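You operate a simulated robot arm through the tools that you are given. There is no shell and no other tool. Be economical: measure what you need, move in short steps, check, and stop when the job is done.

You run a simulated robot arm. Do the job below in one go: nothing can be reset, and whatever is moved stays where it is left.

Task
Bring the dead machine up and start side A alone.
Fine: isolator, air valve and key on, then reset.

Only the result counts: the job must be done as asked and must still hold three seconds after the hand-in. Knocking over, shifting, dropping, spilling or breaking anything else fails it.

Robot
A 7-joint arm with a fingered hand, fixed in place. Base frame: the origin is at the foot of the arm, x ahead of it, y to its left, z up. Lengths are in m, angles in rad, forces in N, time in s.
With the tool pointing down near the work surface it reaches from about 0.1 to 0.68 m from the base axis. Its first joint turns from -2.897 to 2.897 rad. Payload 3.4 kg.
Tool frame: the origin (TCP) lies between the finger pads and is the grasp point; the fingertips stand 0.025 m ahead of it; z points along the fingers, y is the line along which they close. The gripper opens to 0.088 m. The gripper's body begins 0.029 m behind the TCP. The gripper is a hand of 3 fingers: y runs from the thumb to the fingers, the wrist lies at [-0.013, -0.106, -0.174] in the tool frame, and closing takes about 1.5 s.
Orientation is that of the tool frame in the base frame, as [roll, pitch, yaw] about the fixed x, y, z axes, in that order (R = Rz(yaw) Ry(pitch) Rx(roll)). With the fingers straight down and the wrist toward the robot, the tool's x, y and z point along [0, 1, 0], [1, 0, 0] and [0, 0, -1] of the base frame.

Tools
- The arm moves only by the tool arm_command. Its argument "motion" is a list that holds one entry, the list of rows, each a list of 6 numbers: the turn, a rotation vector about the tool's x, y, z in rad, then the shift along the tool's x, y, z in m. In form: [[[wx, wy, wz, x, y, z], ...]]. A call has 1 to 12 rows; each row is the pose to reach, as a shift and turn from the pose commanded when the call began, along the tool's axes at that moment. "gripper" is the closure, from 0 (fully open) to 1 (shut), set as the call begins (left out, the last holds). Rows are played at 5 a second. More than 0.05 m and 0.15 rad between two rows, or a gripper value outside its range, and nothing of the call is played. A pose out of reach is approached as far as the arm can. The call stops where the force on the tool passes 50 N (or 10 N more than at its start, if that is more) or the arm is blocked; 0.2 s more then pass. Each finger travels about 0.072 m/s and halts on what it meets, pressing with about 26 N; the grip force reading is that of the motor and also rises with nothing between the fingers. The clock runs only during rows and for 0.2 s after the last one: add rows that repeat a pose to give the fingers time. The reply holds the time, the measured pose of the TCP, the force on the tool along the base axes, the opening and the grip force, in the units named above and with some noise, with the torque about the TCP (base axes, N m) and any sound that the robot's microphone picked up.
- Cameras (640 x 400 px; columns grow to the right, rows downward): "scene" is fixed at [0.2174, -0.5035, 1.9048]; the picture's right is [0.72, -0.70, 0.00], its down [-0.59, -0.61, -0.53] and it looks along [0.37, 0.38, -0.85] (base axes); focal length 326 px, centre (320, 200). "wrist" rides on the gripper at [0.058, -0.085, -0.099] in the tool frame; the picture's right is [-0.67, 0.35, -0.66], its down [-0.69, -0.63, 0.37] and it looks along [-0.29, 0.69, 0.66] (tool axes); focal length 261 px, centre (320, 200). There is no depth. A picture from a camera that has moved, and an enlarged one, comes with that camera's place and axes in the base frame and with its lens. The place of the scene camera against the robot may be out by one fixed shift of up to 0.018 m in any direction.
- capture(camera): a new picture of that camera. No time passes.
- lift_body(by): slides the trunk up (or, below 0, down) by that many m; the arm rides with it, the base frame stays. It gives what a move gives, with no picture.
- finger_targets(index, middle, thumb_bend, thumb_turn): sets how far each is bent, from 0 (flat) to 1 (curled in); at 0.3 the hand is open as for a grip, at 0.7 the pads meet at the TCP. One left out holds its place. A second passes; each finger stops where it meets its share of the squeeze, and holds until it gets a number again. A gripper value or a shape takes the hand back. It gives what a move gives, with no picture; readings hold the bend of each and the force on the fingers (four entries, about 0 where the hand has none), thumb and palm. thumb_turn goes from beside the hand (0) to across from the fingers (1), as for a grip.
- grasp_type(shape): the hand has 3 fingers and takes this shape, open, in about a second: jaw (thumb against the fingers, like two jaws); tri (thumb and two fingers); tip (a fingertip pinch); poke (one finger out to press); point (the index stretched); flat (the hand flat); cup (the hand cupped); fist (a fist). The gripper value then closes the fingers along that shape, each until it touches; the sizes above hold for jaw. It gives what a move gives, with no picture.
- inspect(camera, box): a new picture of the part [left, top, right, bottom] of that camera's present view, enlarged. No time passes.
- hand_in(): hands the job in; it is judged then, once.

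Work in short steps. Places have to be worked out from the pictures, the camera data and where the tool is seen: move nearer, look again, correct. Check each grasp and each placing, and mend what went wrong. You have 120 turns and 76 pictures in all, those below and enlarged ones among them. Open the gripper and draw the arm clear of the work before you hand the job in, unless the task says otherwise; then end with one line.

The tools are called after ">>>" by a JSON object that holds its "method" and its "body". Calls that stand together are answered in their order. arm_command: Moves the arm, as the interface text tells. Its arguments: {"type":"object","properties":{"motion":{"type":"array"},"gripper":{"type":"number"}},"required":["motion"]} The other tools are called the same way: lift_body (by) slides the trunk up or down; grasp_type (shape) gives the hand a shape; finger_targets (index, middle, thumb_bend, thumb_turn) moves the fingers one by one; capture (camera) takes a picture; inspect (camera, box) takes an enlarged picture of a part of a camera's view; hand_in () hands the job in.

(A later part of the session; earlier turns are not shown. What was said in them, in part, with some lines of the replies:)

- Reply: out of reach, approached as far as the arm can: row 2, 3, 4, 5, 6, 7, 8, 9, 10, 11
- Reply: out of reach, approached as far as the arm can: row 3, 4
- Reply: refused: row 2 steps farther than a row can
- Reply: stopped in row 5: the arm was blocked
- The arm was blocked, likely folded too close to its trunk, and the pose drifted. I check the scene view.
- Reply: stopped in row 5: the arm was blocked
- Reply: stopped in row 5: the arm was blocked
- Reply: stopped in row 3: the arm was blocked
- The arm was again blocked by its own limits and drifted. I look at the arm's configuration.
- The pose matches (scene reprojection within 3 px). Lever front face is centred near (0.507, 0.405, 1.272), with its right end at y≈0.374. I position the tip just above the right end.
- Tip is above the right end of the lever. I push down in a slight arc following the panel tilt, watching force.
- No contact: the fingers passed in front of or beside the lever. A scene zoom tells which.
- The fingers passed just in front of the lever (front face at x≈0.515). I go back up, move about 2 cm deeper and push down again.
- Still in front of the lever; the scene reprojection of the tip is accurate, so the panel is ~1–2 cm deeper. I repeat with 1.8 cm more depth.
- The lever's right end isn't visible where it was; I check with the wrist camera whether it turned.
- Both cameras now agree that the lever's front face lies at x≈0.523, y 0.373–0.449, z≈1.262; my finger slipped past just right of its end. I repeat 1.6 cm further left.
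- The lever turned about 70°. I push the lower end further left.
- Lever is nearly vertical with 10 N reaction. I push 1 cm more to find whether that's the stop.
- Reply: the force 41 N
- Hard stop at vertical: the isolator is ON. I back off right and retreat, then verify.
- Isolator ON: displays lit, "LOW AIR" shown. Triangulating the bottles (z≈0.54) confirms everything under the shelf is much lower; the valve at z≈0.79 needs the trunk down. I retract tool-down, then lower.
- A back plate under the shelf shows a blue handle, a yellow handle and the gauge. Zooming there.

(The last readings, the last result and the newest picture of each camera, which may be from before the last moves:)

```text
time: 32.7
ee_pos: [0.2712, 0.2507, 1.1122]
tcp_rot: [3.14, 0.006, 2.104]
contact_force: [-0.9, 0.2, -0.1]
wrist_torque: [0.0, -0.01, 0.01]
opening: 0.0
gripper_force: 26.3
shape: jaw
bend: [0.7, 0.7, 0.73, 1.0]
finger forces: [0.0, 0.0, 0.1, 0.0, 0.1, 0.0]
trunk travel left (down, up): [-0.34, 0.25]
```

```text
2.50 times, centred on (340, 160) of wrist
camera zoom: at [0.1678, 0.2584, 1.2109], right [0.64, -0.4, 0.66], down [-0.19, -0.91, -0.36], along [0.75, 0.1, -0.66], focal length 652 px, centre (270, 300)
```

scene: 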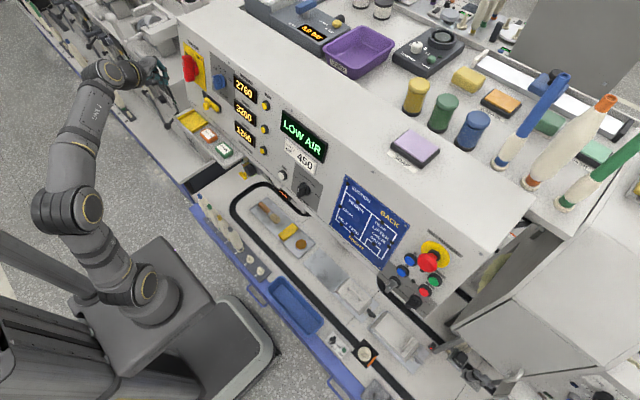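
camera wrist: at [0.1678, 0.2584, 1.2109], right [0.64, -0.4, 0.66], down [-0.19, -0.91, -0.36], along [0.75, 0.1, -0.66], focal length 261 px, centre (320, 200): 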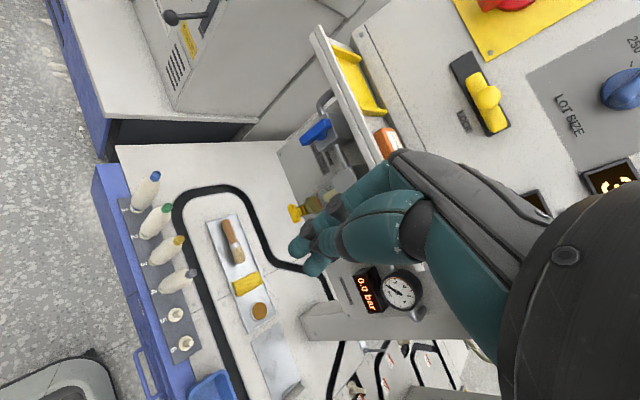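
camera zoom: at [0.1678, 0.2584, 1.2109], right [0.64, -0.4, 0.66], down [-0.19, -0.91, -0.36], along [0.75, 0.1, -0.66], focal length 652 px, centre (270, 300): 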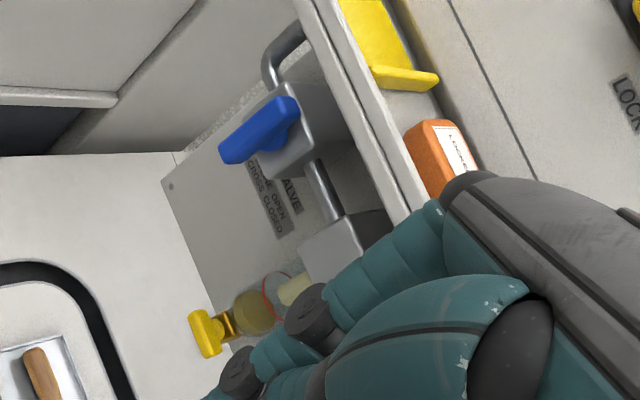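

The label by the blue lever reads "VALVE … in line OPEN / cross CLOSED"; the yellow one is a filter drain (leave alone). The blue lever, near (0.55, 0.42, 0.94), stands across the horizontal pipe = closed. I lower further to look at it from the front.

>>> {"method": "lift_body", "body": {"by": -0.2}}

>>> {"method": "arm_command", "body": {"motion": [[[-0.13, 0, 0, 0, 0, 0], [-0.26, 0, 0, 0, 0, 0], [-0.39, 0, 0, 0, 0, 0], [-0.52, 0, 0, 0, 0, 0], [-0.6, 0, 0, 0, 0, 0], [-0.6, 0, 0, 0, 0, 0]]]}}

>>> {"method": "capture", "body": {"camera": "wrist"}}

```text
time: 34.9
ee_pos: [0.2701, 0.2514, 0.9109]
tcp_rot: [3.139, 0.009, 2.106]
contact_force: [0.1, 0.6, 0.1]
wrist_torque: [0.0, 0.02, -0.02]
opening: 0.0001
gripper_force: 25.6
shape: jaw
bend: [0.7, 0.7, 0.73, 1.0]
finger forces: [0.1, 0.0, 0.1, 0.0, 0.0, 0.0]
trunk travel left (down, up): [-0.14, 0.45]
```

```text
time: 36.2
ee_pos: [0.2953, 0.2788, 0.866]
tcp_rot: [2.691, -0.017, 2.16]
contact_force: [0.0, 0.2, -0.7]
wrist_torque: [-0.01, -0.02, -0.01]
opening: 0.0
gripper_force: 26.3
shape: jaw
bend: [0.7, 0.7, 0.73, 1.0]
finger forces: [0.0, 0.0, 0.0, 0.0, 0.1, 0.0]
trunk travel left (down, up): [-0.14, 0.45]
stopped in row 6: the arm was blocked; the commanded pose is now the measured one
```

```text
38 pictures are left
camera wrist: at [0.1635, 0.2603, 0.9203], right [0.4, -0.55, 0.73], down [0.03, -0.79, -0.62], along [0.91, 0.27, -0.3], focal length 261 px, centre (320, 200)
```

wrist: 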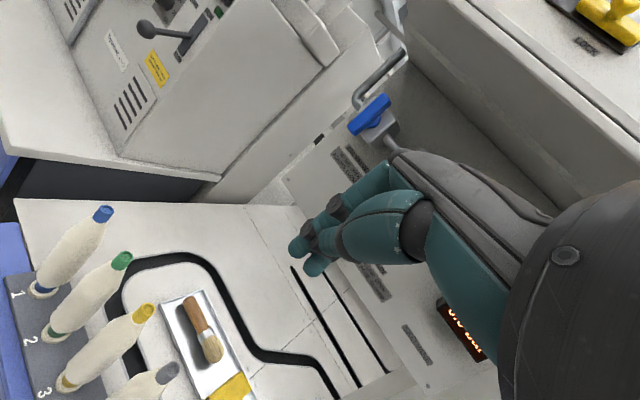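

Blue lever triangulates to (0.549, 0.427, 0.937). Zoom to see its orientation and the label.

>>> {"method": "inspect", "body": {"camera": "wrist", "box": [310, 30, 450, 190]}}

```text
2.50 times, centred on (380, 110) of wrist
camera zoom: at [0.1635, 0.2603, 0.9203], right [0.4, -0.55, 0.73], down [0.03, -0.79, -0.62], along [0.91, 0.27, -0.3], focal length 652 px, centre (170, 425)
```

zoom: 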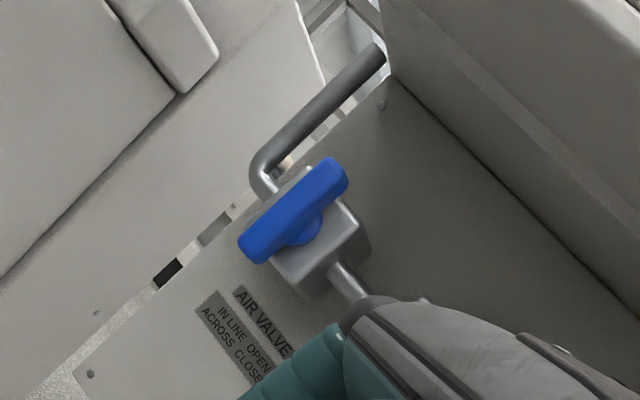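

"AIR VALVE: in line OPEN, across CLOSED" confirmed; the lever is vertical across a horizontal pipe. The lever is ~11 cm under the shelf, so the hand must come in nearly level; limits loosen when extended with the shoulder low. I lower a bit, extend forward, then tilt.

>>> {"method": "lift_body", "body": {"by": -0.07}}

>>> {"method": "arm_command", "body": {"motion": [[[0, 0, 0, -0.004, 0.04, 0], [0, 0, 0, -0.008, 0.08, 0], [0, 0, 0, -0.012, 0.12, 0], [-0.1, 0, 0, -0.016, 0.15, 0], [-0.2, 0, 0, -0.016, 0.165, 0], [-0.3, 0, 0, -0.016, 0.17, 0], [-0.4, 0, 0, -0.016, 0.17, 0], [-0.4, 0, 0, -0.016, 0.17, 0]]]}}

>>> {"method": "capture", "body": {"camera": "wrist"}}

```text
time: 37.2
ee_pos: [0.2968, 0.2787, 0.7921]
tcp_rot: [2.7, -0.017, 2.154]
contact_force: [-0.3, -0.2, 0.5]
wrist_torque: [0.02, 0.0, 0.01]
opening: 0.0
gripper_force: 26.1
shape: jaw
bend: [0.7, 0.7, 0.73, 1.0]
finger forces: [0.0, 0.0, 0.1, 0.1, 0.0, 0.0]
trunk travel left (down, up): [-0.07, 0.52]
```

```text
time: 39.0
ee_pos: [0.4252, 0.3462, 0.8713]
tcp_rot: [2.279, -0.009, 2.154]
contact_force: [-1.0, -0.2, -0.3]
wrist_torque: [0.0, 0.03, 0.0]
opening: 0.0001
gripper_force: 26.0
shape: jaw
bend: [0.7, 0.7, 0.73, 1.0]
finger forces: [0.0, 0.1, 0.0, 0.0, 0.0, 0.0]
trunk travel left (down, up): [-0.07, 0.52]
```

```text
36 pictures are left
camera wrist: at [0.2839, 0.3232, 0.8739], right [0.15, -0.71, 0.68], down [0.26, -0.64, -0.72], along [0.95, 0.29, 0.1], focal length 261 px, centre (320, 200)
```

wrist: 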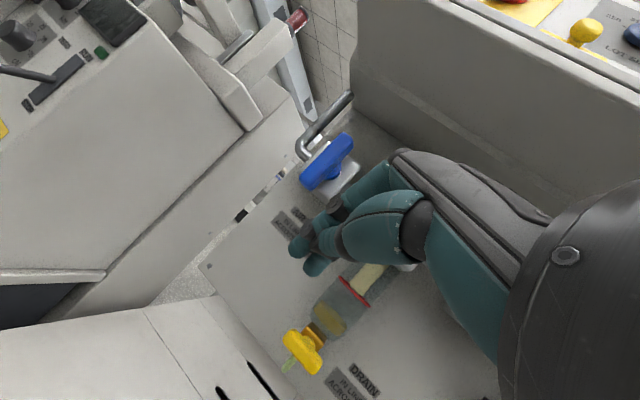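

Tilt 0.86 reached and the lever position is confirmed (0.549, 0.428, 0.939). Conventional opening is anticlockwise, so I bring the tip to the left of the lever's lower end to push it right.

>>> {"method": "arm_command", "body": {"motion": [[[-0.06, 0, 0, 0.03, 0.03, 0.01], [-0.12, 0, 0, 0.045, 0.06, 0.025], [-0.19, 0, 0, 0.0446, 0.085, 0.045], [-0.25, 0, 0, 0.0446, 0.105, 0.065], [-0.25, 0, 0, 0.0446, 0.105, 0.065]]]}}

>>> {"method": "capture", "body": {"camera": "wrist"}}

```text
time: 40.2
ee_pos: [0.4994, 0.4498, 0.9135]
tcp_rot: [2.028, -0.011, 2.156]
contact_force: [0.0, -0.9, -0.2]
wrist_torque: [0.01, 0.03, 0.01]
opening: 0.0003
gripper_force: 25.7
shape: jaw
bend: [0.7, 0.7, 0.73, 1.0]
finger forces: [0.1, 0.0, 0.0, 0.0, 0.0, 0.1]
trunk travel left (down, up): [-0.07, 0.52]
```

```text
35 pictures are left
camera wrist: at [0.3605, 0.4289, 0.882], right [0.01, -0.8, 0.6], down [0.42, -0.54, -0.73], along [0.91, 0.25, 0.33], focal length 261 px, centre (320, 200)
```

wrist: 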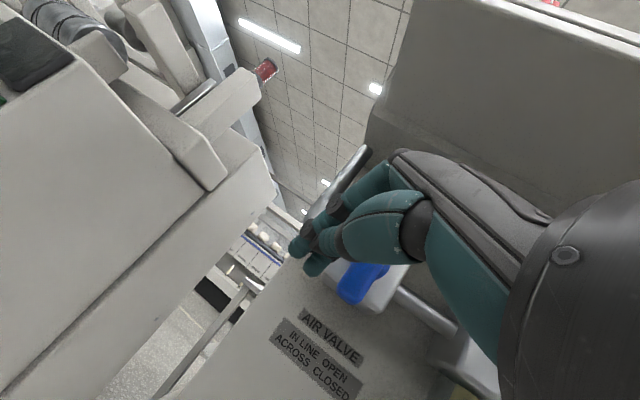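

The lever's lower end is at (0.54, 0.42, 0.90), tip just left of it. I go in 2 cm and sweep right, then look.

>>> {"method": "arm_command", "body": {"motion": [[[0, 0, 0, -0.0085, 0.0082, 0.0164], [0, 0, 0, -0.0227, 0.004, 0.008], [0, 0, 0, -0.036, 0, 0], [0, 0, 0, -0.0485, -0.0009, -0.0085], [0, 0, 0, -0.0485, -0.0009, -0.0085]]]}}

>>> {"method": "capture", "body": {"camera": "wrist"}}

```text
time: 41.3
ee_pos: [0.5086, 0.4177, 0.9151]
tcp_rot: [2.025, -0.01, 2.181]
contact_force: [-27.3, 4.0, -2.2]
wrist_torque: [-0.05, 0.0, 0.35]
opening: 0.0
gripper_force: 26.1
shape: jaw
bend: [0.7, 0.7, 0.74, 1.0]
finger forces: [0.1, 0.1, 0.0, 0.0, 54.8, 0.0]
trunk travel left (down, up): [-0.07, 0.52]
stopped in row 5: the force on the tool passed its limit (the readings are from after the stop); the commanded pose is now the measured one
```

```text
34 pictures are left
camera wrist: at [0.3713, 0.3922, 0.8832], right [0.03, -0.8, 0.59], down [0.43, -0.52, -0.73], along [0.9, 0.28, 0.33], focal length 261 px, centre (320, 200)
```

wrist: 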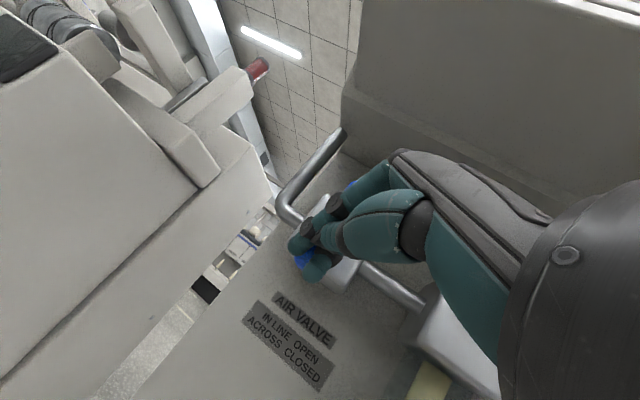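

The finger rode across the lever's front face. I back off, go left, in 2 cm deeper, and sweep again.

>>> {"method": "arm_command", "body": {"motion": [[[0, 0, 0, 0.0196, -0.012, -0.0155], [0, 0, 0, 0.05, -0.0027, 0.0035], [0, 0, 0, 0.0323, 0.0106, 0.0309], [0, 0, 0, 0.024, 0.0158, 0.0416], [0, 0, 0, 0.0076, 0.0108, 0.0313], [0, 0, 0, -0.0063, 0.0083, 0.0216], [0, 0, 0, -0.0063, 0.0083, 0.0216]]]}}

>>> {"method": "capture", "body": {"camera": "wrist"}}

```text
time: 42.6
ee_pos: [0.529, 0.4484, 0.9092]
tcp_rot: [2.025, -0.007, 2.198]
contact_force: [-0.7, 29.7, 4.7]
wrist_torque: [-0.87, -0.06, 0.11]
opening: 0.0002
gripper_force: 26.1
shape: jaw
bend: [0.7, 0.7, 0.76, 1.0]
finger forces: [0.1, 26.9, 0.1, 0.1, 0.0, 0.0]
trunk travel left (down, up): [-0.07, 0.52]
stopped in row 6: the force on the tool passed its limit (the readings are from after the stop); the commanded pose is now the measured one
```

```text
33 pictures are left
camera wrist: at [0.3914, 0.4209, 0.8768], right [0.04, -0.8, 0.6], down [0.44, -0.52, -0.73], along [0.9, 0.3, 0.33], focal length 261 px, centre (320, 200)
```

wrist: 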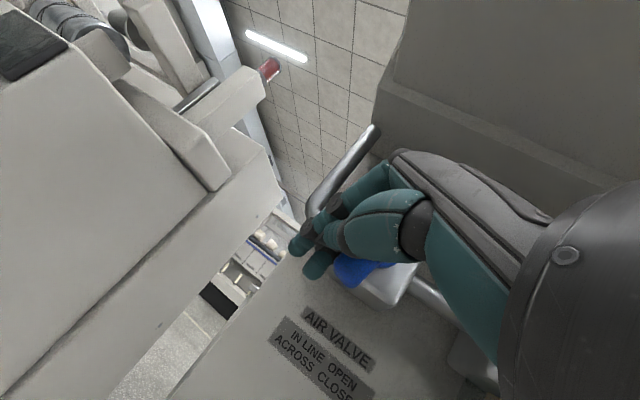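

Resistance of 30 N with the lever unmoved: either the closing stop or the valve body. Zooming in to see what is touched.

>>> {"method": "inspect", "body": {"camera": "wrist", "box": [270, 170, 430, 310]}}

```text
2.86 times, centred on (350, 240) of wrist
camera zoom: at [0.3914, 0.4209, 0.8768], right [0.04, -0.8, 0.6], down [0.44, -0.52, -0.73], along [0.9, 0.3, 0.33], focal length 745 px, centre (234, 86)
```

zoom: 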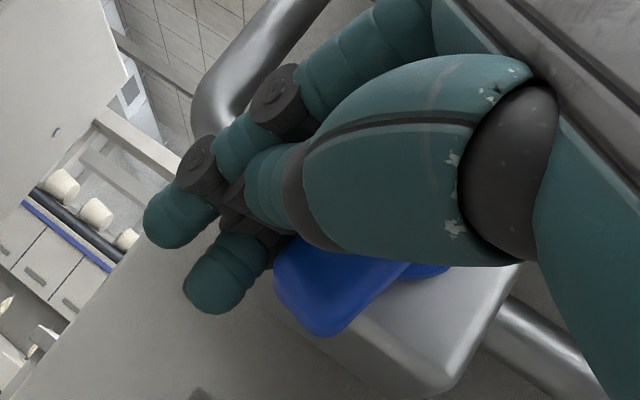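

The finger is against the lever's left side and it won't go that way, so it must turn the other way (bottom end left). I back out, go round to its right side and push left.

>>> {"method": "arm_command", "body": {"motion": [[[0, 0, 0, 0.0198, -0.0008, -0.0016], [0, 0, 0, 0.035, -0.02, -0.0346], [0, 0, 0, -0.0013, -0.032, -0.058], [0, 0, 0, -0.0175, -0.037, -0.069], [0, 0, 0, -0.032, -0.0264, -0.0516], [0, 0, 0, -0.0468, -0.0166, -0.0338], [0, 0, 0, -0.0347, -0.0127, -0.0259], [0, 0, 0, -0.0225, -0.0088, -0.018], [0, 0, 0, -0.0225, -0.0088, -0.018]]]}}

>>> {"method": "capture", "body": {"camera": "wrist"}}

```text
time: 44.6
ee_pos: [0.5282, 0.4115, 0.9103]
tcp_rot: [2.023, -0.011, 2.19]
contact_force: [-0.2, -5.3, -2.8]
wrist_torque: [-0.01, 0.06, -0.06]
opening: 0.0001
gripper_force: 25.9
shape: jaw
bend: [0.7, 0.7, 0.75, 1.0]
finger forces: [0.1, 0.1, 0.0, 0.0, 0.0, 0.1]
trunk travel left (down, up): [-0.07, 0.52]
```

```text
31 pictures are left
camera wrist: at [0.3916, 0.386, 0.8782], right [0.04, -0.8, 0.59], down [0.44, -0.52, -0.73], along [0.9, 0.29, 0.33], focal length 261 px, centre (320, 200)
```

wrist: 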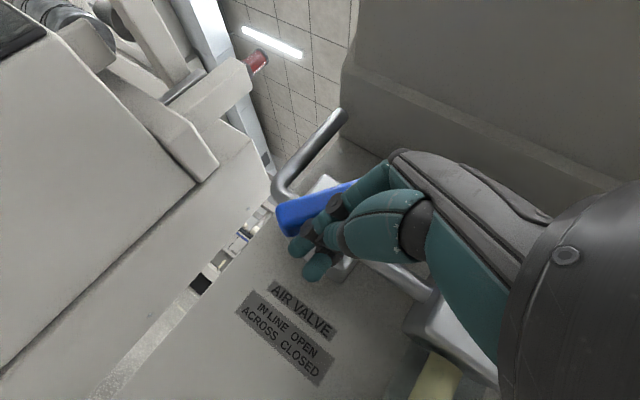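

The lever is turning. I follow its lower end left and upward.

>>> {"method": "arm_command", "body": {"motion": [[[0, 0, 0, 0.0098, 0.0084, 0.0037], [0, 0, 0, 0.0163, 0.0195, 0.0034], [0, 0, 0, 0.0195, 0.0313, 0.0003], [0, 0, 0, 0.0195, 0.0313, 0.0003]]]}}

>>> {"method": "capture", "body": {"camera": "wrist"}}

```text
time: 45.0
ee_pos: [0.533, 0.4155, 0.9102]
tcp_rot: [2.035, -0.011, 2.174]
contact_force: [-13.8, -23.6, -15.3]
wrist_torque: [0.43, -0.12, -0.05]
opening: 0.0
gripper_force: 26.1
shape: jaw
bend: [0.7, 0.7, 0.75, 1.0]
finger forces: [0.1, 12.3, 0.1, 0.0, 0.1, 0.1]
trunk travel left (down, up): [-0.07, 0.52]
stopped in row 2: the force on the tool passed its limit (the readings are from after the stop); the commanded pose is now the measured one
```

```text
30 pictures are left
camera wrist: at [0.3952, 0.3908, 0.8808], right [0.03, -0.8, 0.6], down [0.42, -0.53, -0.73], along [0.91, 0.27, 0.32], focal length 261 px, centre (320, 200)
```

wrist: 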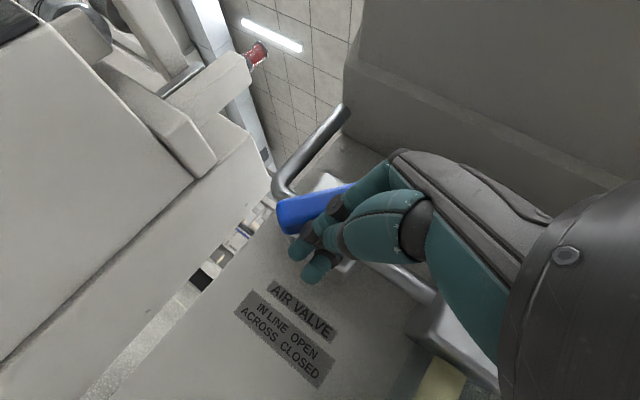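

The fingertip now bears on the valve body. I pull back 1.5 cm so only the lever is engaged, and continue left and up.

>>> {"method": "arm_command", "body": {"motion": [[[0, 0, 0, 0.0075, -0.0082, -0.0119], [0, 0, 0, 0.019, -0.0002, -0.007], [0, 0, 0, 0.0272, 0.0104, -0.006], [0, 0, 0, 0.0322, 0.0227, -0.0084], [0, 0, 0, 0.0322, 0.0227, -0.0084]]]}}

>>> {"method": "capture", "body": {"camera": "wrist"}}

```text
time: 46.0
ee_pos: [0.5176, 0.4462, 0.9232]
tcp_rot: [2.058, -0.008, 2.17]
contact_force: [-15.7, -15.4, -28.1]
wrist_torque: [-0.1, 0.37, -0.2]
opening: 0.0002
gripper_force: 25.9
shape: jaw
bend: [0.7, 0.7, 0.36, 1.0]
finger forces: [0.0, 0.0, 0.0, 0.1, 57.3, 0.1]
trunk travel left (down, up): [-0.07, 0.52]
stopped in row 5: the force on the tool passed its limit (the readings are from after the stop); the commanded pose is now the measured one
```

```text
29 pictures are left
camera wrist: at [0.3796, 0.423, 0.8967], right [0.04, -0.79, 0.61], down [0.41, -0.54, -0.73], along [0.91, 0.28, 0.3], focal length 261 px, centre (320, 200)
```

wrist: 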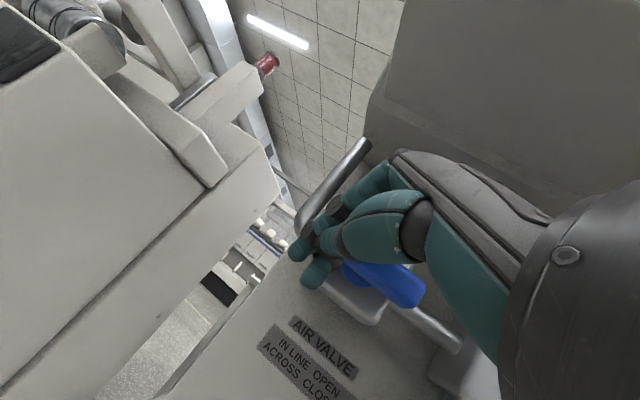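

The lever now lies along the pipe and hits its stop. I back off down and out, then check it and the pressure.

>>> {"method": "arm_command", "body": {"motion": [[[0, 0, 0, 0.0113, -0.0254, -0.0052], [0, 0, 0, 0.012, -0.051, -0.0325], [0, 0, 0, 0.007, -0.0725, -0.073], [0, 0, 0, 0.007, -0.0725, -0.073]]]}}

>>> {"method": "capture", "body": {"camera": "wrist"}}

>>> {"method": "capture", "body": {"camera": "scene"}}

```text
time: 47.0
ee_pos: [0.4318, 0.3948, 0.898]
tcp_rot: [2.046, -0.009, 2.171]
contact_force: [1.1, -0.1, 0.0]
wrist_torque: [0.02, 0.0, 0.0]
opening: 0.0001
gripper_force: 25.8
shape: jaw
bend: [0.7, 0.7, 0.76, 1.0]
finger forces: [0.0, 0.0, 0.1, 0.0, 0.0, 0.0]
trunk travel left (down, up): [-0.07, 0.52]
```

```text
28 pictures are left
camera wrist: at [0.2939, 0.3712, 0.8698], right [0.03, -0.8, 0.6], down [0.41, -0.54, -0.73], along [0.91, 0.28, 0.31], focal length 261 px, centre (320, 200)
```

wrist: 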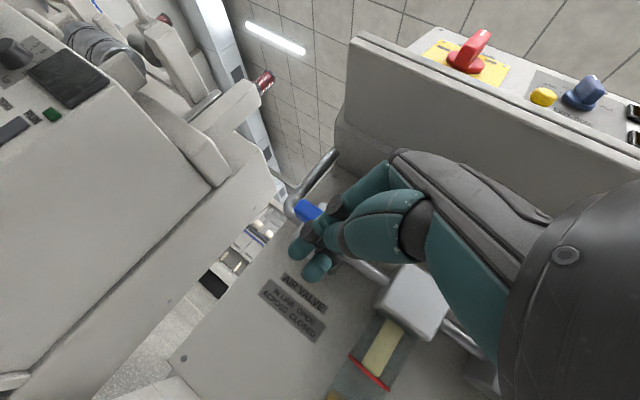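

```text
27 pictures are left
```

scene: 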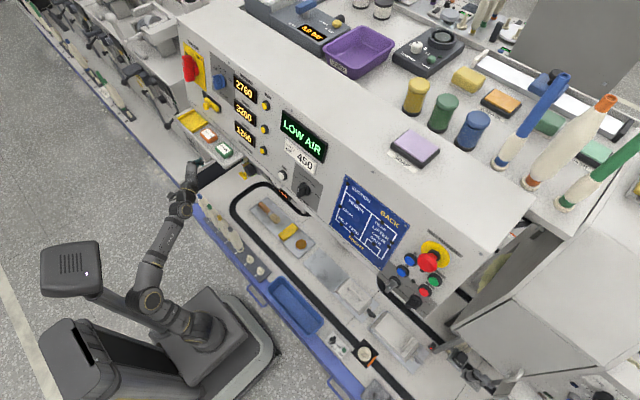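

Display still reads LOW AIR; I read the pressure readout.

>>> {"method": "inspect", "body": {"camera": "scene", "box": [260, 110, 340, 210]}}

```text
4.00 times, centred on (300, 160) of scene
camera zoom: at [0.2174, -0.5035, 1.9048], right [0.72, -0.7, 0.0], down [-0.59, -0.61, -0.53], along [0.37, 0.38, -0.85], focal length 1303 px, centre (400, 360)
```

zoom: 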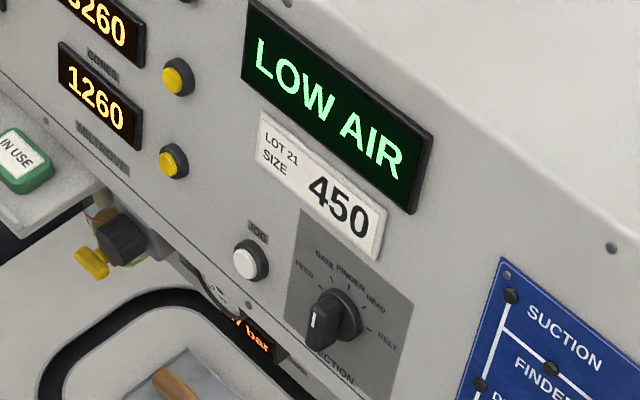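

The readout is partly visible; zoom tightly.

>>> {"method": "inspect", "body": {"camera": "scene", "box": [268, 176, 300, 204]}}

```text
14.29 times, centred on (284, 190) of scene
camera zoom: at [0.2174, -0.5035, 1.9048], right [0.72, -0.7, 0.0], down [-0.59, -0.61, -0.53], along [0.37, 0.38, -0.85], focal length 4652 px, centre (834, 343)
```

zoom: 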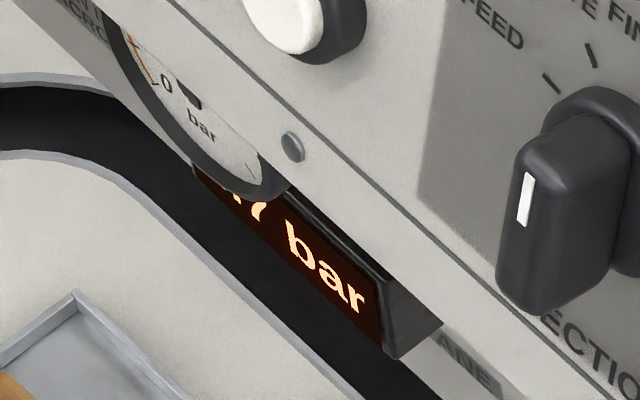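

The readout is non-zero (x.7 bar), so air is coming up. I retract and tilt down, then raise the trunk, and recheck.

>>> {"method": "arm_command", "body": {"motion": [[[0, 0, 0, -0.003, -0.018, -0.026], [0.13, 0, 0, -0.006, -0.036, -0.052], [0.26, 0, 0, -0.009, -0.054, -0.078], [0.39, 0, 0, -0.012, -0.072, -0.104], [0.52, 0, 0, -0.0147, -0.089, -0.129], [0.65, 0, 0, -0.0147, -0.089, -0.129], [0.65, 0, 0, -0.0147, -0.089, -0.129]]]}}

>>> {"method": "lift_body", "body": {"by": 0.3}}

>>> {"method": "inspect", "body": {"camera": "scene", "box": [230, 70, 350, 210]}}

```text
time: 48.6
ee_pos: [0.3134, 0.2981, 0.8788]
tcp_rot: [2.701, -0.01, 2.175]
contact_force: [0.0, 0.7, 0.2]
wrist_torque: [-0.01, -0.03, 0.0]
opening: 0.0
gripper_force: 25.4
shape: jaw
bend: [0.7, 0.7, 0.76, 1.0]
finger forces: [0.0, 0.1, 0.1, 0.0, 0.0, 0.1]
trunk travel left (down, up): [-0.07, 0.52]
```

```text
time: 51.6
ee_pos: [0.312, 0.2981, 1.1792]
tcp_rot: [2.697, -0.009, 2.174]
contact_force: [0.1, 0.4, 0.1]
wrist_torque: [0.02, 0.01, -0.01]
opening: 0.0
gripper_force: 25.6
shape: jaw
bend: [0.7, 0.7, 0.76, 1.0]
finger forces: [0.0, 0.1, 0.0, 0.0, 0.0, 0.0]
trunk travel left (down, up): [-0.37, 0.22]
```

```text
2.86 times, centred on (290, 140) of scene
camera zoom: at [0.2174, -0.5035, 1.9048], right [0.72, -0.7, 0.0], down [-0.59, -0.61, -0.53], along [0.37, 0.38, -0.85], focal length 930 px, centre (406, 371)
```

zoom: 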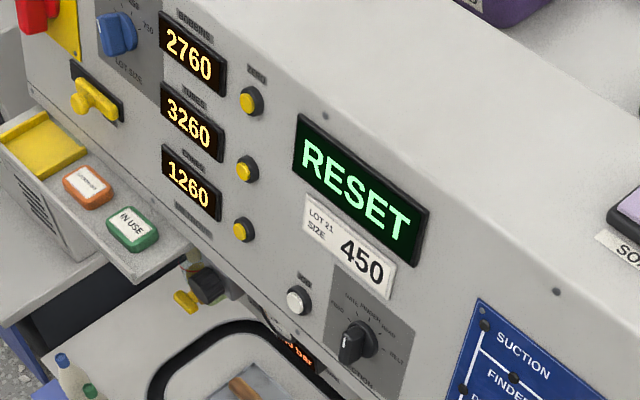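

Air is good and the display now asks for RESET. Next is the key: I put the tool down and sweep over to the right side.

>>> {"method": "arm_command", "body": {"motion": [[[0.15, 0, 0, -0.028, -0.014, -0.014], [0.3, 0, 0, -0.055, -0.028, -0.028], [0.44, 0, 0, -0.0825, -0.0426, -0.0422], [0.44, 0, 0, -0.0825, -0.0426, -0.0422]]]}}

>>> {"method": "arm_command", "body": {"motion": [[[0, 0, 0.083, -0.037, -0.0236, 0], [0, 0, 0.167, -0.0743, -0.0472, 0], [0, 0, 0.25, -0.1115, -0.0708, 0], [0, 0, 0.333, -0.1487, -0.0943, 0], [0, 0, 0.417, -0.1858, -0.118, 0], [0, 0, 0.5, -0.223, -0.1415, 0], [0, 0, 0.583, -0.26, -0.165, 0], [0, 0, 0.667, -0.297, -0.1887, 0], [0, 0, 0.75, -0.3345, -0.2123, 0], [0, 0, 0.833, -0.3717, -0.2358, 0], [0, 0, 0.917, -0.4088, -0.2594, 0], [0, 0, 1.0, -0.446, -0.283, 0]]]}}

>>> {"method": "capture", "body": {"camera": "wrist"}}

```text
time: 52.6
ee_pos: [0.3103, 0.1969, 1.1953]
tcp_rot: [3.139, -0.008, 2.175]
contact_force: [0.6, -0.2, -0.7]
wrist_torque: [0.0, 0.02, -0.04]
opening: 0.0
gripper_force: 25.3
shape: jaw
bend: [0.7, 0.7, 0.76, 1.0]
finger forces: [0.0, 0.0, 0.0, 0.0, 0.0, 0.0]
trunk travel left (down, up): [-0.37, 0.22]
```

```text
time: 55.2
ee_pos: [0.3267, -0.3228, 1.1831]
tcp_rot: [-3.136, -0.008, 1.175]
contact_force: [-0.4, -0.5, -0.9]
wrist_torque: [0.02, -0.03, 0.01]
opening: 0.0
gripper_force: 26.2
shape: jaw
bend: [0.7, 0.7, 0.76, 1.0]
finger forces: [0.0, 0.1, 0.1, 0.1, 0.0, 0.0]
out of reach, approached as far as the arm can: row 12
trunk travel left (down, up): [-0.37, 0.22]
```

```text
23 pictures are left
camera wrist: at [0.2701, -0.2377, 1.2844], right [0.06, -0.76, 0.65], down [-0.85, -0.39, -0.37], along [0.53, -0.52, -0.67], focal length 261 px, centre (320, 200)
```

wrist: 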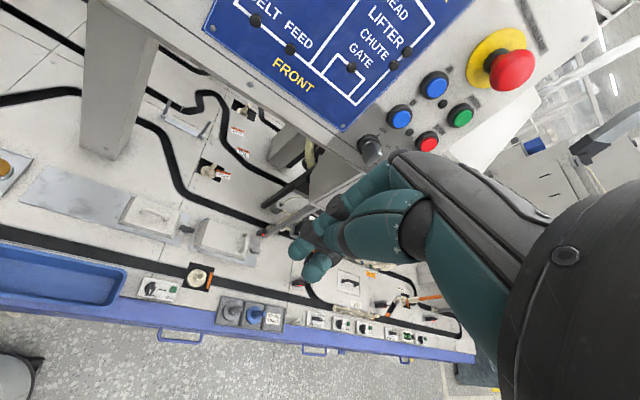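

Triangulated: key front (0.515, −0.443, 1.120), A (0.552, −0.444, 1.218), RESET (0.554, −0.509, 1.219). I tilt the hand toward the panel while advancing.

>>> {"method": "lift_body", "body": {"by": -0.05}}

>>> {"method": "arm_command", "body": {"motion": [[[0, 0, 0, -0.006, 0.03, -0.02], [-0.1, 0, 0, -0.012, 0.06, -0.03], [-0.2, 0, 0, -0.018, 0.075, -0.03], [-0.33, 0, 0, -0.0244, 0.089, -0.03], [-0.46, 0, 0, -0.0244, 0.089, -0.03], [-0.6, 0, 0, -0.0244, 0.095, -0.03], [-0.73, 0, 0, -0.0244, 0.1, -0.03], [-0.85, 0, 0, -0.0244, 0.1, -0.03], [-0.85, 0, 0, -0.0244, 0.1, -0.03]]]}}

>>> {"method": "capture", "body": {"camera": "wrist"}}

```text
time: 56.2
ee_pos: [0.3269, -0.3244, 1.1345]
tcp_rot: [-3.136, -0.009, 1.173]
contact_force: [-0.1, 0.3, -0.7]
wrist_torque: [0.03, 0.0, -0.02]
opening: 0.0002
gripper_force: 26.7
shape: jaw
bend: [0.7, 0.7, 0.76, 1.0]
finger forces: [0.1, 0.1, 0.0, 0.1, 0.0, 0.0]
trunk travel left (down, up): [-0.32, 0.27]
```

```text
time: 58.2
ee_pos: [0.4094, -0.3849, 1.1628]
tcp_rot: [2.295, -0.009, 1.174]
contact_force: [-0.6, 0.0, 0.0]
wrist_torque: [0.0, -0.02, 0.02]
opening: 0.0
gripper_force: 25.9
shape: jaw
bend: [0.7, 0.7, 0.76, 1.0]
finger forces: [0.1, 0.0, 0.0, 0.0, 0.0, 0.0]
out of reach, approached as far as the arm can: row 1, 2, 3, 4
trunk travel left (down, up): [-0.32, 0.27]
```

```text
22 pictures are left
camera wrist: at [0.3106, -0.2812, 1.1657], right [-0.5, -0.52, 0.69], down [-0.4, -0.57, -0.72], along [0.77, -0.63, 0.08], focal length 261 px, centre (320, 200)
```

wrist: 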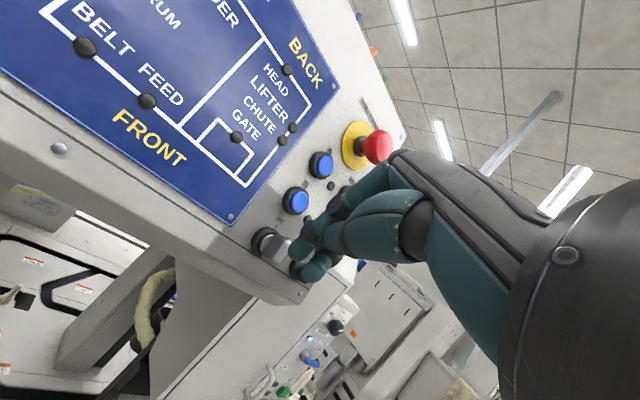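

Tilted well. Zoom on the key and fingertips.

>>> {"method": "inspect", "body": {"camera": "wrist", "box": [230, 190, 350, 290]}}

```text
4.00 times, centred on (290, 240) of wrist
camera zoom: at [0.3106, -0.2812, 1.1657], right [-0.5, -0.52, 0.69], down [-0.4, -0.57, -0.72], along [0.77, -0.63, 0.08], focal length 1043 px, centre (440, 40)
```

zoom: 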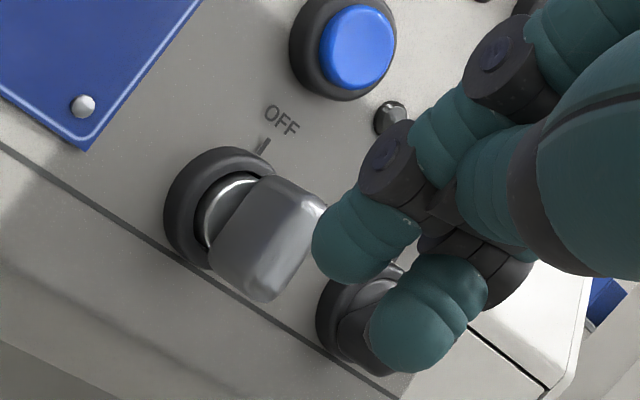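

The key is a vertical tab, ring centre (0.526, −0.443, 1.116), standing out about 3 cm; the second finger leads on the right side. I move to the left of the tab's upper part, hand more level.

>>> {"method": "arm_command", "body": {"motion": [[[-0.08, 0, 0, 0.015, 0.01, 0.02], [-0.16, 0, 0, 0.0303, 0.02, 0.04], [-0.25, 0, 0, 0.0303, 0.029, 0.0588], [-0.25, 0, 0, 0.0381, 0.04, 0.0737], [-0.25, 0, 0, 0.0381, 0.04, 0.0737]]]}}

>>> {"method": "inspect", "body": {"camera": "wrist", "box": [230, 180, 390, 300]}}

```text
time: 59.4
ee_pos: [0.4997, -0.3817, 1.144]
tcp_rot: [2.045, -0.008, 1.174]
contact_force: [0.4, 0.7, 0.6]
wrist_torque: [0.01, -0.03, 0.02]
opening: 0.0001
gripper_force: 26.4
shape: jaw
bend: [0.7, 0.7, 0.76, 1.0]
finger forces: [0.0, 0.1, 0.0, 0.1, 0.0, 0.0]
trunk travel left (down, up): [-0.32, 0.27]
```

```text
3.33 times, centred on (310, 240) of wrist
camera zoom: at [0.4049, -0.2786, 1.1149], right [-0.65, -0.46, 0.6], down [-0.23, -0.64, -0.73], along [0.72, -0.62, 0.31], focal length 869 px, centre (353, 67)
```

zoom: 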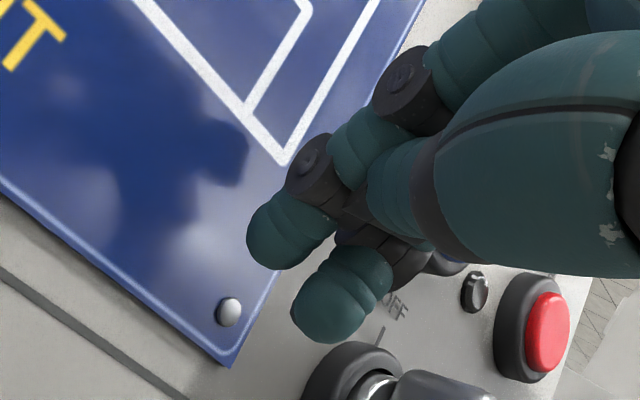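

The second fingertip is at about (0.512, −0.404, 1.131), level with the tab's upper half. I sweep right in small steps.

>>> {"method": "arm_command", "body": {"motion": [[[0, 0, 0, -0.0184, 0.0062, 0.0055], [0, 0, 0, -0.0255, 0.0078, 0.008], [0, 0, 0, -0.0323, 0.0089, 0.0107], [0, 0, 0, -0.0396, 0.0085, 0.0143], [0, 0, 0, -0.0396, 0.0085, 0.0143]]]}}

>>> {"method": "inspect", "body": {"camera": "wrist", "box": [230, 180, 390, 300]}}

```text
time: 60.6
ee_pos: [0.4999, -0.4239, 1.146]
tcp_rot: [2.045, -0.007, 1.173]
contact_force: [0.4, 4.5, 2.3]
wrist_torque: [0.01, -0.02, 0.07]
opening: 0.0001
gripper_force: 25.5
shape: jaw
bend: [0.7, 0.7, 0.76, 1.0]
finger forces: [0.1, 4.9, 0.1, 0.0, 0.0, 0.0]
trunk travel left (down, up): [-0.32, 0.27]
```

```text
3.33 times, centred on (310, 240) of wrist
camera zoom: at [0.4043, -0.3212, 1.1163], right [-0.65, -0.46, 0.6], down [-0.23, -0.64, -0.73], along [0.72, -0.61, 0.31], focal length 869 px, centre (353, 67)
```

zoom: 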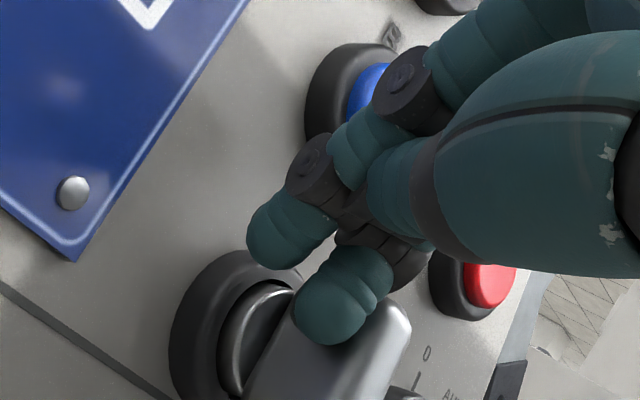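

Contact at 4.5 N on the tab. I continue right and slightly down.

>>> {"method": "arm_command", "body": {"motion": [[[0, 0, 0, -0.0069, 0.0005, 0.003], [0, 0, 0, -0.0138, 0.0009, 0.0061], [0, 0, 0, -0.0184, 0, 0.0087], [0, 0, 0, -0.023, -0.0009, 0.0113], [0, 0, 0, -0.023, -0.0009, 0.0113]]]}}

>>> {"method": "inspect", "body": {"camera": "wrist", "box": [210, 170, 370, 290]}}

```text
time: 61.4
ee_pos: [0.5009, -0.4331, 1.1511]
tcp_rot: [2.027, -0.007, 1.196]
contact_force: [1.6, 11.6, 16.3]
wrist_torque: [-0.04, -0.16, 0.13]
opening: 0.0001
gripper_force: 26.2
shape: jaw
bend: [0.7, 0.7, 0.76, 1.0]
finger forces: [0.1, 20.3, 0.0, 0.0, 0.0, 0.0]
trunk travel left (down, up): [-0.32, 0.27]
stopped in row 4: the force on the tool passed its limit (the readings are from after the stop); the commanded pose is now the measured one
```

```text
3.33 times, centred on (290, 230) of wrist
camera zoom: at [0.4044, -0.3341, 1.1196], right [-0.65, -0.47, 0.6], down [-0.2, -0.65, -0.73], along [0.73, -0.6, 0.33], focal length 869 px, centre (420, 100)
```

zoom: 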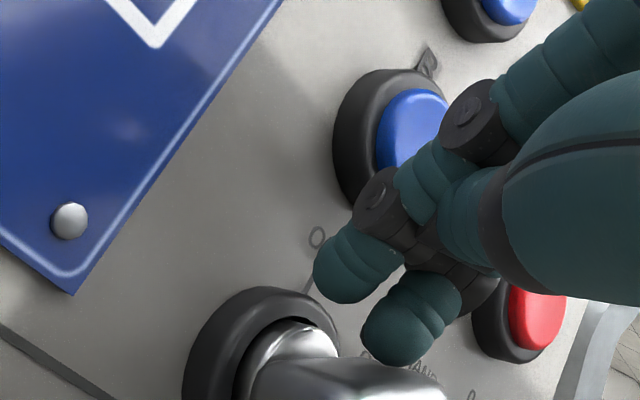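

The tab has turned and it's now stopping me firmly. I back off and inspect the key.

>>> {"method": "arm_command", "body": {"motion": [[[0, 0, 0, 0.004, 0.006, -0.01], [0, 0, 0, 0.015, 0.012, -0.04], [0, 0, 0, 0.04, 0.012, -0.065], [0, 0, 0, 0.04, 0.012, -0.065]]]}}

>>> {"method": "inspect", "body": {"camera": "wrist", "box": [230, 180, 430, 330]}}

>>> {"method": "inspect", "body": {"camera": "scene", "box": [360, 230, 460, 320]}}

```text
time: 62.4
ee_pos: [0.4676, -0.3813, 1.1851]
tcp_rot: [2.039, -0.01, 1.191]
contact_force: [-0.1, -0.5, 0.2]
wrist_torque: [0.01, 0.0, 0.01]
opening: 0.0001
gripper_force: 25.6
shape: jaw
bend: [0.7, 0.7, 0.76, 1.0]
finger forces: [0.0, 0.1, 0.0, 0.0, 0.0, 0.1]
trunk travel left (down, up): [-0.32, 0.27]
```

```text
2.67 times, centred on (330, 255) of wrist
camera zoom: at [0.3702, -0.2809, 1.1554], right [-0.65, -0.47, 0.6], down [-0.21, -0.65, -0.73], along [0.73, -0.6, 0.32], focal length 695 px, centre (293, 53)
```

zoom: 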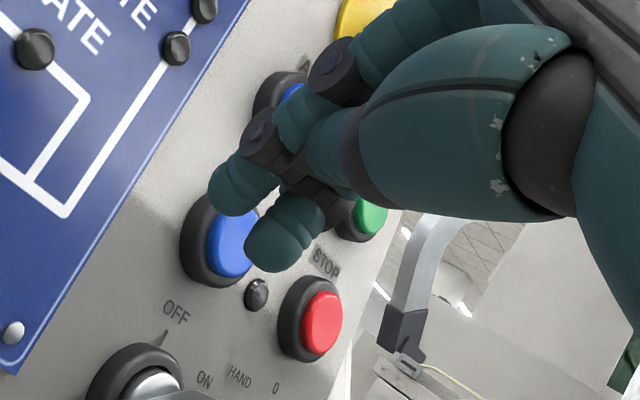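

```text
4.44 times, centred on (410, 275) of scene
camera zoom: at [0.2174, -0.5035, 1.9048], right [0.72, -0.7, 0.0], down [-0.59, -0.61, -0.53], along [0.37, 0.38, -0.85], focal length 1447 px, centre (-80, -133)
```

zoom: 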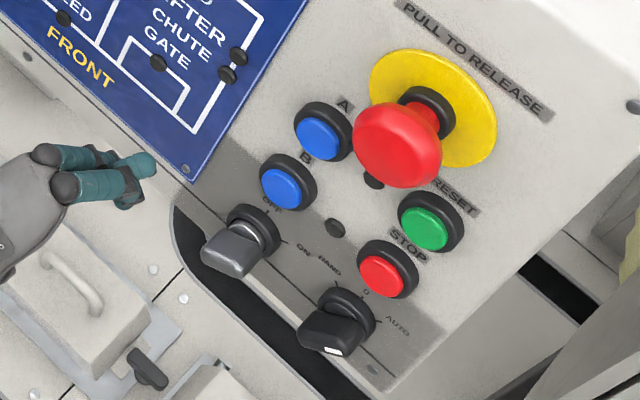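

The key tab now points at ON against its stop. Next RESET: I raise the trunk for reach, then go to a standoff in front of RESET with the hand nearly level, keeping clear of the E-stop.

>>> {"method": "lift_body", "body": {"by": 0.09}}

>>> {"method": "arm_command", "body": {"motion": [[[0, 0, 0, -0.014, -0.024, 0.002], [0, 0, 0, -0.028, -0.0486, 0.0037], [-0.05, 0, 0, -0.065, -0.044, 0.018], [-0.1, 0, 0, -0.102, -0.04, 0.0325], [-0.15, 0, 0, -0.102, -0.022, 0.053], [-0.2, 0, 0, -0.1024, -0.0035, 0.0741], [-0.2, 0, 0, -0.1024, -0.0035, 0.0741]]]}}

>>> {"method": "inspect", "body": {"camera": "wrist", "box": [180, 120, 420, 320]}}

>>> {"method": "inspect", "body": {"camera": "scene", "box": [360, 220, 460, 310]}}

```text
time: 63.6
ee_pos: [0.467, -0.3816, 1.2754]
tcp_rot: [2.038, -0.011, 1.193]
contact_force: [-0.8, 0.7, 0.2]
wrist_torque: [0.01, 0.03, -0.01]
opening: 0.0001
gripper_force: 26.4
shape: jaw
bend: [0.7, 0.7, 0.76, 1.0]
finger forces: [0.1, 0.1, 0.0, 0.0, 0.1, 0.0]
trunk travel left (down, up): [-0.41, 0.18]
```

```text
time: 65.2
ee_pos: [0.4905, -0.5008, 1.2362]
tcp_rot: [1.837, -0.011, 1.192]
contact_force: [0.0, -0.6, 0.4]
wrist_torque: [0.0, 0.0, 0.03]
opening: 0.0
gripper_force: 26.3
shape: jaw
bend: [0.7, 0.7, 0.76, 1.0]
finger forces: [0.1, 0.1, 0.0, 0.0, 0.0, 0.0]
trunk travel left (down, up): [-0.41, 0.18]
```

```text
2.00 times, centred on (300, 220) of wrist
camera zoom: at [0.402, -0.4028, 1.1818], right [-0.75, -0.43, 0.5], down [-0.08, -0.7, -0.71], along [0.65, -0.57, 0.49], focal length 521 px, centre (360, 160)
```

zoom: 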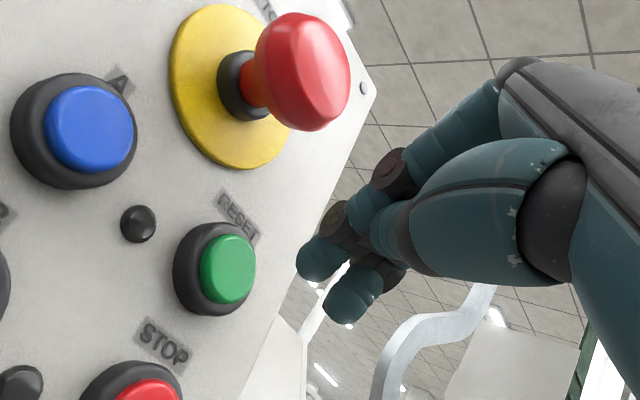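

```text
4.44 times, centred on (410, 265) of scene
camera zoom: at [0.2174, -0.5035, 1.9048], right [0.72, -0.7, 0.0], down [-0.59, -0.61, -0.53], along [0.37, 0.38, -0.85], focal length 1447 px, centre (-80, -89)
```

zoom: 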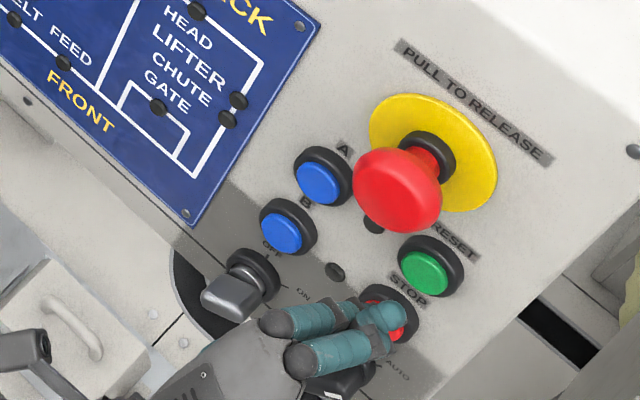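

RESET is confirmed at about (0.548, −0.509, 1.22) and the tip is aligned in front of it. Pressing in.

>>> {"method": "arm_command", "body": {"motion": [[[0, 0, 0, 0.0093, -0.0016, 0.0245], [0, 0, 0, 0.0148, -0.0037, 0.0395], [0, 0, 0, 0.0178, -0.0047, 0.0475], [0, 0, 0, 0.0178, -0.0047, 0.0475]]]}}

>>> {"method": "inspect", "body": {"camera": "wrist", "box": [180, 120, 420, 320]}}

```text
time: 66.2
ee_pos: [0.5314, -0.501, 1.2246]
tcp_rot: [1.831, -0.011, 1.19]
contact_force: [-27.0, -2.5, 14.7]
wrist_torque: [-0.02, -0.05, 0.01]
opening: 0.0
gripper_force: 25.9
shape: jaw
bend: [0.7, 0.7, 0.76, 1.0]
finger forces: [28.9, 0.0, 0.1, 0.1, 0.0, 0.0]
trunk travel left (down, up): [-0.41, 0.18]
heard: click
```

```text
2.00 times, centred on (300, 220) of wrist
camera zoom: at [0.4426, -0.403, 1.1692], right [-0.76, -0.42, 0.5], down [-0.07, -0.7, -0.71], along [0.65, -0.57, 0.5], focal length 521 px, centre (360, 160)
```

zoom: 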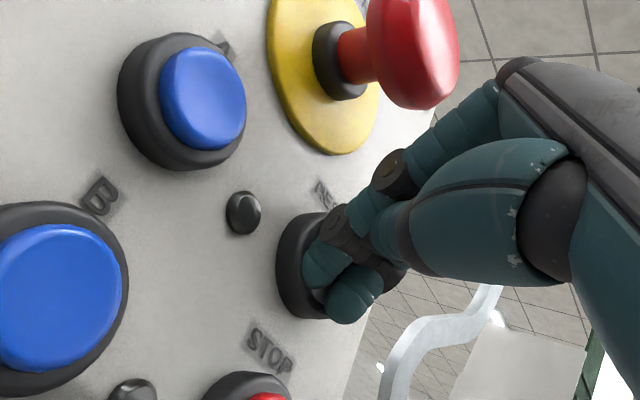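

A click: RESET is pressed, and the E-stop is clear. I draw back and read the display.

>>> {"method": "arm_command", "body": {"motion": [[[0, 0, 0, -0.005, 0.001, -0.02], [0, 0, 0, -0.012, 0.003, -0.045], [0, 0, 0, -0.018, 0.0, -0.06], [0, 0, 0, -0.018, 0.0, -0.06]]]}}

>>> {"method": "inspect", "body": {"camera": "scene", "box": [240, 90, 460, 310]}}

```text
time: 67.2
ee_pos: [0.4766, -0.4957, 1.2357]
tcp_rot: [1.838, -0.01, 1.19]
contact_force: [-0.2, -0.4, 0.3]
wrist_torque: [0.0, -0.01, -0.02]
opening: 0.0
gripper_force: 26.1
shape: jaw
bend: [0.7, 0.7, 0.76, 1.0]
finger forces: [0.0, 0.0, 0.0, 0.1, 0.0, 0.1]
trunk travel left (down, up): [-0.41, 0.18]
```

```text
1.82 times, centred on (350, 200) of scene
camera zoom: at [0.2174, -0.5035, 1.9048], right [0.72, -0.7, 0.0], down [-0.59, -0.61, -0.53], along [0.37, 0.38, -0.85], focal length 592 px, centre (266, 200)
```

zoom: 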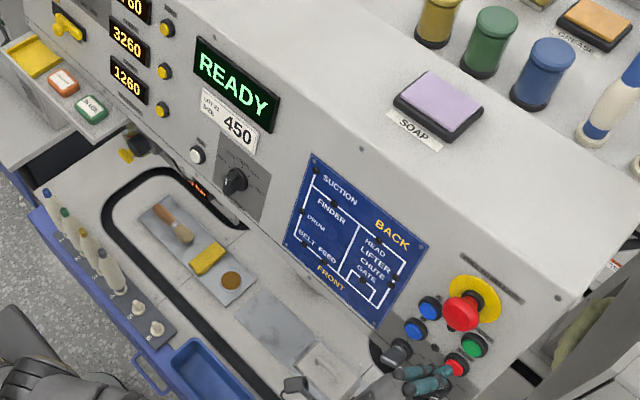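

READY. Now button A (0.548, −0.4435, 1.218): move left 6 cm at standoff, then press with the same depth that worked for RESET.

>>> {"method": "arm_command", "body": {"motion": [[[0, 0, 0, 0.0279, -0.0029, -0.0107], [0, 0, 0, 0.0588, -0.0047, -0.0174], [0, 0, 0, 0.068, -0.0054, 0.0069]]]}}

>>> {"method": "inspect", "body": {"camera": "wrist", "box": [180, 120, 420, 320]}}

```text
time: 68.0
ee_pos: [0.5067, -0.4349, 1.2323]
tcp_rot: [1.838, -0.01, 1.189]
contact_force: [0.0, -0.3, -0.4]
wrist_torque: [-0.01, 0.0, 0.04]
opening: 0.0
gripper_force: 26.4
shape: jaw
bend: [0.7, 0.7, 0.76, 1.0]
finger forces: [0.0, 0.0, 0.1, 0.1, 0.0, 0.0]
trunk travel left (down, up): [-0.41, 0.18]
```

```text
2.00 times, centred on (300, 220) of wrist
camera zoom: at [0.4176, -0.3369, 1.1775], right [-0.75, -0.43, 0.5], down [-0.08, -0.7, -0.71], along [0.65, -0.57, 0.49], focal length 521 px, centre (360, 160)
```

zoom: 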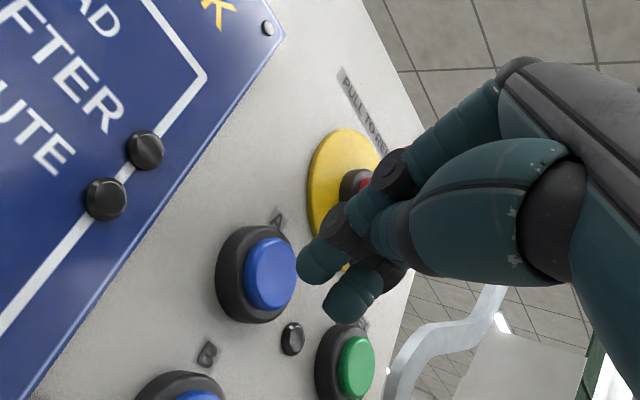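

Aligned on A and clear of the E-stop. Pressing.

>>> {"method": "arm_command", "body": {"motion": [[[0, 0, 0, 0.006, -0.0012, 0.0117], [0, 0, 0, 0.012, -0.0024, 0.0233], [0, 0, 0, 0.012, -0.0024, 0.0233]]]}}

```text
time: 68.8
ee_pos: [0.5287, -0.4312, 1.2248]
tcp_rot: [1.834, -0.01, 1.19]
contact_force: [-12.5, 1.7, 4.8]
wrist_torque: [0.02, 0.03, 0.02]
opening: 0.0
gripper_force: 25.8
shape: jaw
bend: [0.7, 0.7, 0.76, 1.0]
finger forces: [12.8, 0.0, 0.0, 0.1, 0.0, 0.0]
trunk travel left (down, up): [-0.41, 0.18]
heard: click
```

Click heard on A. I draw straight back and read the display.

>>> {"method": "arm_command", "body": {"motion": [[[0, 0, 0, -0.006, 0.001, -0.02], [0, 0, 0, -0.012, 0.001, -0.05], [0, 0, 0, 0.01, -0.02, -0.085], [0, 0, 0, 0.02, -0.03, -0.11], [0, 0, 0, 0.02, -0.03, -0.11]]]}}

>>> {"method": "inspect", "body": {"camera": "scene", "box": [240, 90, 460, 310]}}

```text
time: 70.0
ee_pos: [0.4312, -0.3707, 1.222]
tcp_rot: [1.838, -0.01, 1.19]
contact_force: [-0.9, -1.3, 0.0]
wrist_torque: [0.01, -0.02, 0.03]
opening: 0.0
gripper_force: 25.7
shape: jaw
bend: [0.7, 0.7, 0.76, 1.0]
finger forces: [0.0, 0.0, 0.0, 0.0, 0.1, 0.1]
trunk travel left (down, up): [-0.41, 0.18]
```

```text
1.82 times, centred on (350, 200) of scene
camera zoom: at [0.2174, -0.5035, 1.9048], right [0.72, -0.7, 0.0], down [-0.59, -0.61, -0.53], along [0.37, 0.38, -0.85], focal length 592 px, centre (266, 200)
```

zoom: 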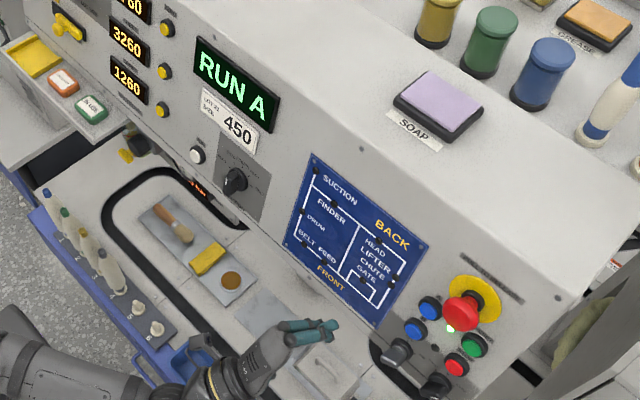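

"RUN A" with side A's lamp lit. I draw the arm back further, open the hand, and check once more.

>>> {"method": "arm_command", "body": {"motion": [[[0.1, 0, 0, 0, 0, -0.03], [0.2, 0, 0, 0, 0, -0.055], [0.3, 0, 0, 0, 0, -0.08], [0.4, 0, 0, 0, 0, -0.08], [0.5, 0, 0, 0, 0, -0.08], [0.5, 0, 0, 0, 0, -0.08]]]}}

>>> {"method": "arm_command", "body": {"motion": [[[0, 0, 0, 0, 0, 0], [0, 0, 0, 0, 0, 0], [0, 0, 0, 0, 0, 0], [0, 0, 0, 0, 0, 0], [0, 0, 0, 0, 0, 0], [0, 0, 0, 0, 0, 0], [0, 0, 0, 0, 0, 0], [0, 0, 0, 0, 0, 0]]], "gripper": 0}}

>>> {"method": "capture", "body": {"camera": "scene"}}

```text
time: 71.4
ee_pos: [0.3607, -0.3427, 1.2431]
tcp_rot: [2.338, -0.009, 1.189]
contact_force: [-0.1, 0.2, 0.1]
wrist_torque: [-0.01, 0.02, 0.01]
opening: 0.0002
gripper_force: 25.8
shape: jaw
bend: [0.7, 0.7, 0.76, 1.0]
finger forces: [0.0, 0.1, 0.0, 0.0, 0.0, 0.0]
trunk travel left (down, up): [-0.41, 0.18]
```

```text
time: 73.2
ee_pos: [0.3613, -0.3419, 1.243]
tcp_rot: [2.337, -0.01, 1.193]
contact_force: [0.1, 0.1, 0.1]
wrist_torque: [0.01, 0.01, 0.01]
opening: 0.0878
gripper_force: 0.1
shape: jaw
bend: [0.3, 0.3, 0.3, 0.98]
finger forces: [0.0, 0.0, 0.0, 0.0, 0.0, 0.0]
trunk travel left (down, up): [-0.41, 0.18]
```

```text
9 pictures are left
```

scene: 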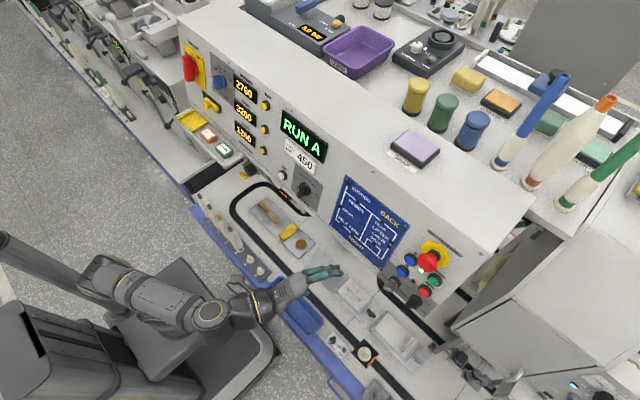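

The display still shows RUN A, the hand is open and the arm is clear, so I hand in.

>>> {"method": "hand_in", "body": {}}

```text
The job is handed in.
```

The machine is up and running on side A alone: isolator, air valve and key are on, RESET and A are pressed, and the display reads "RUN A".
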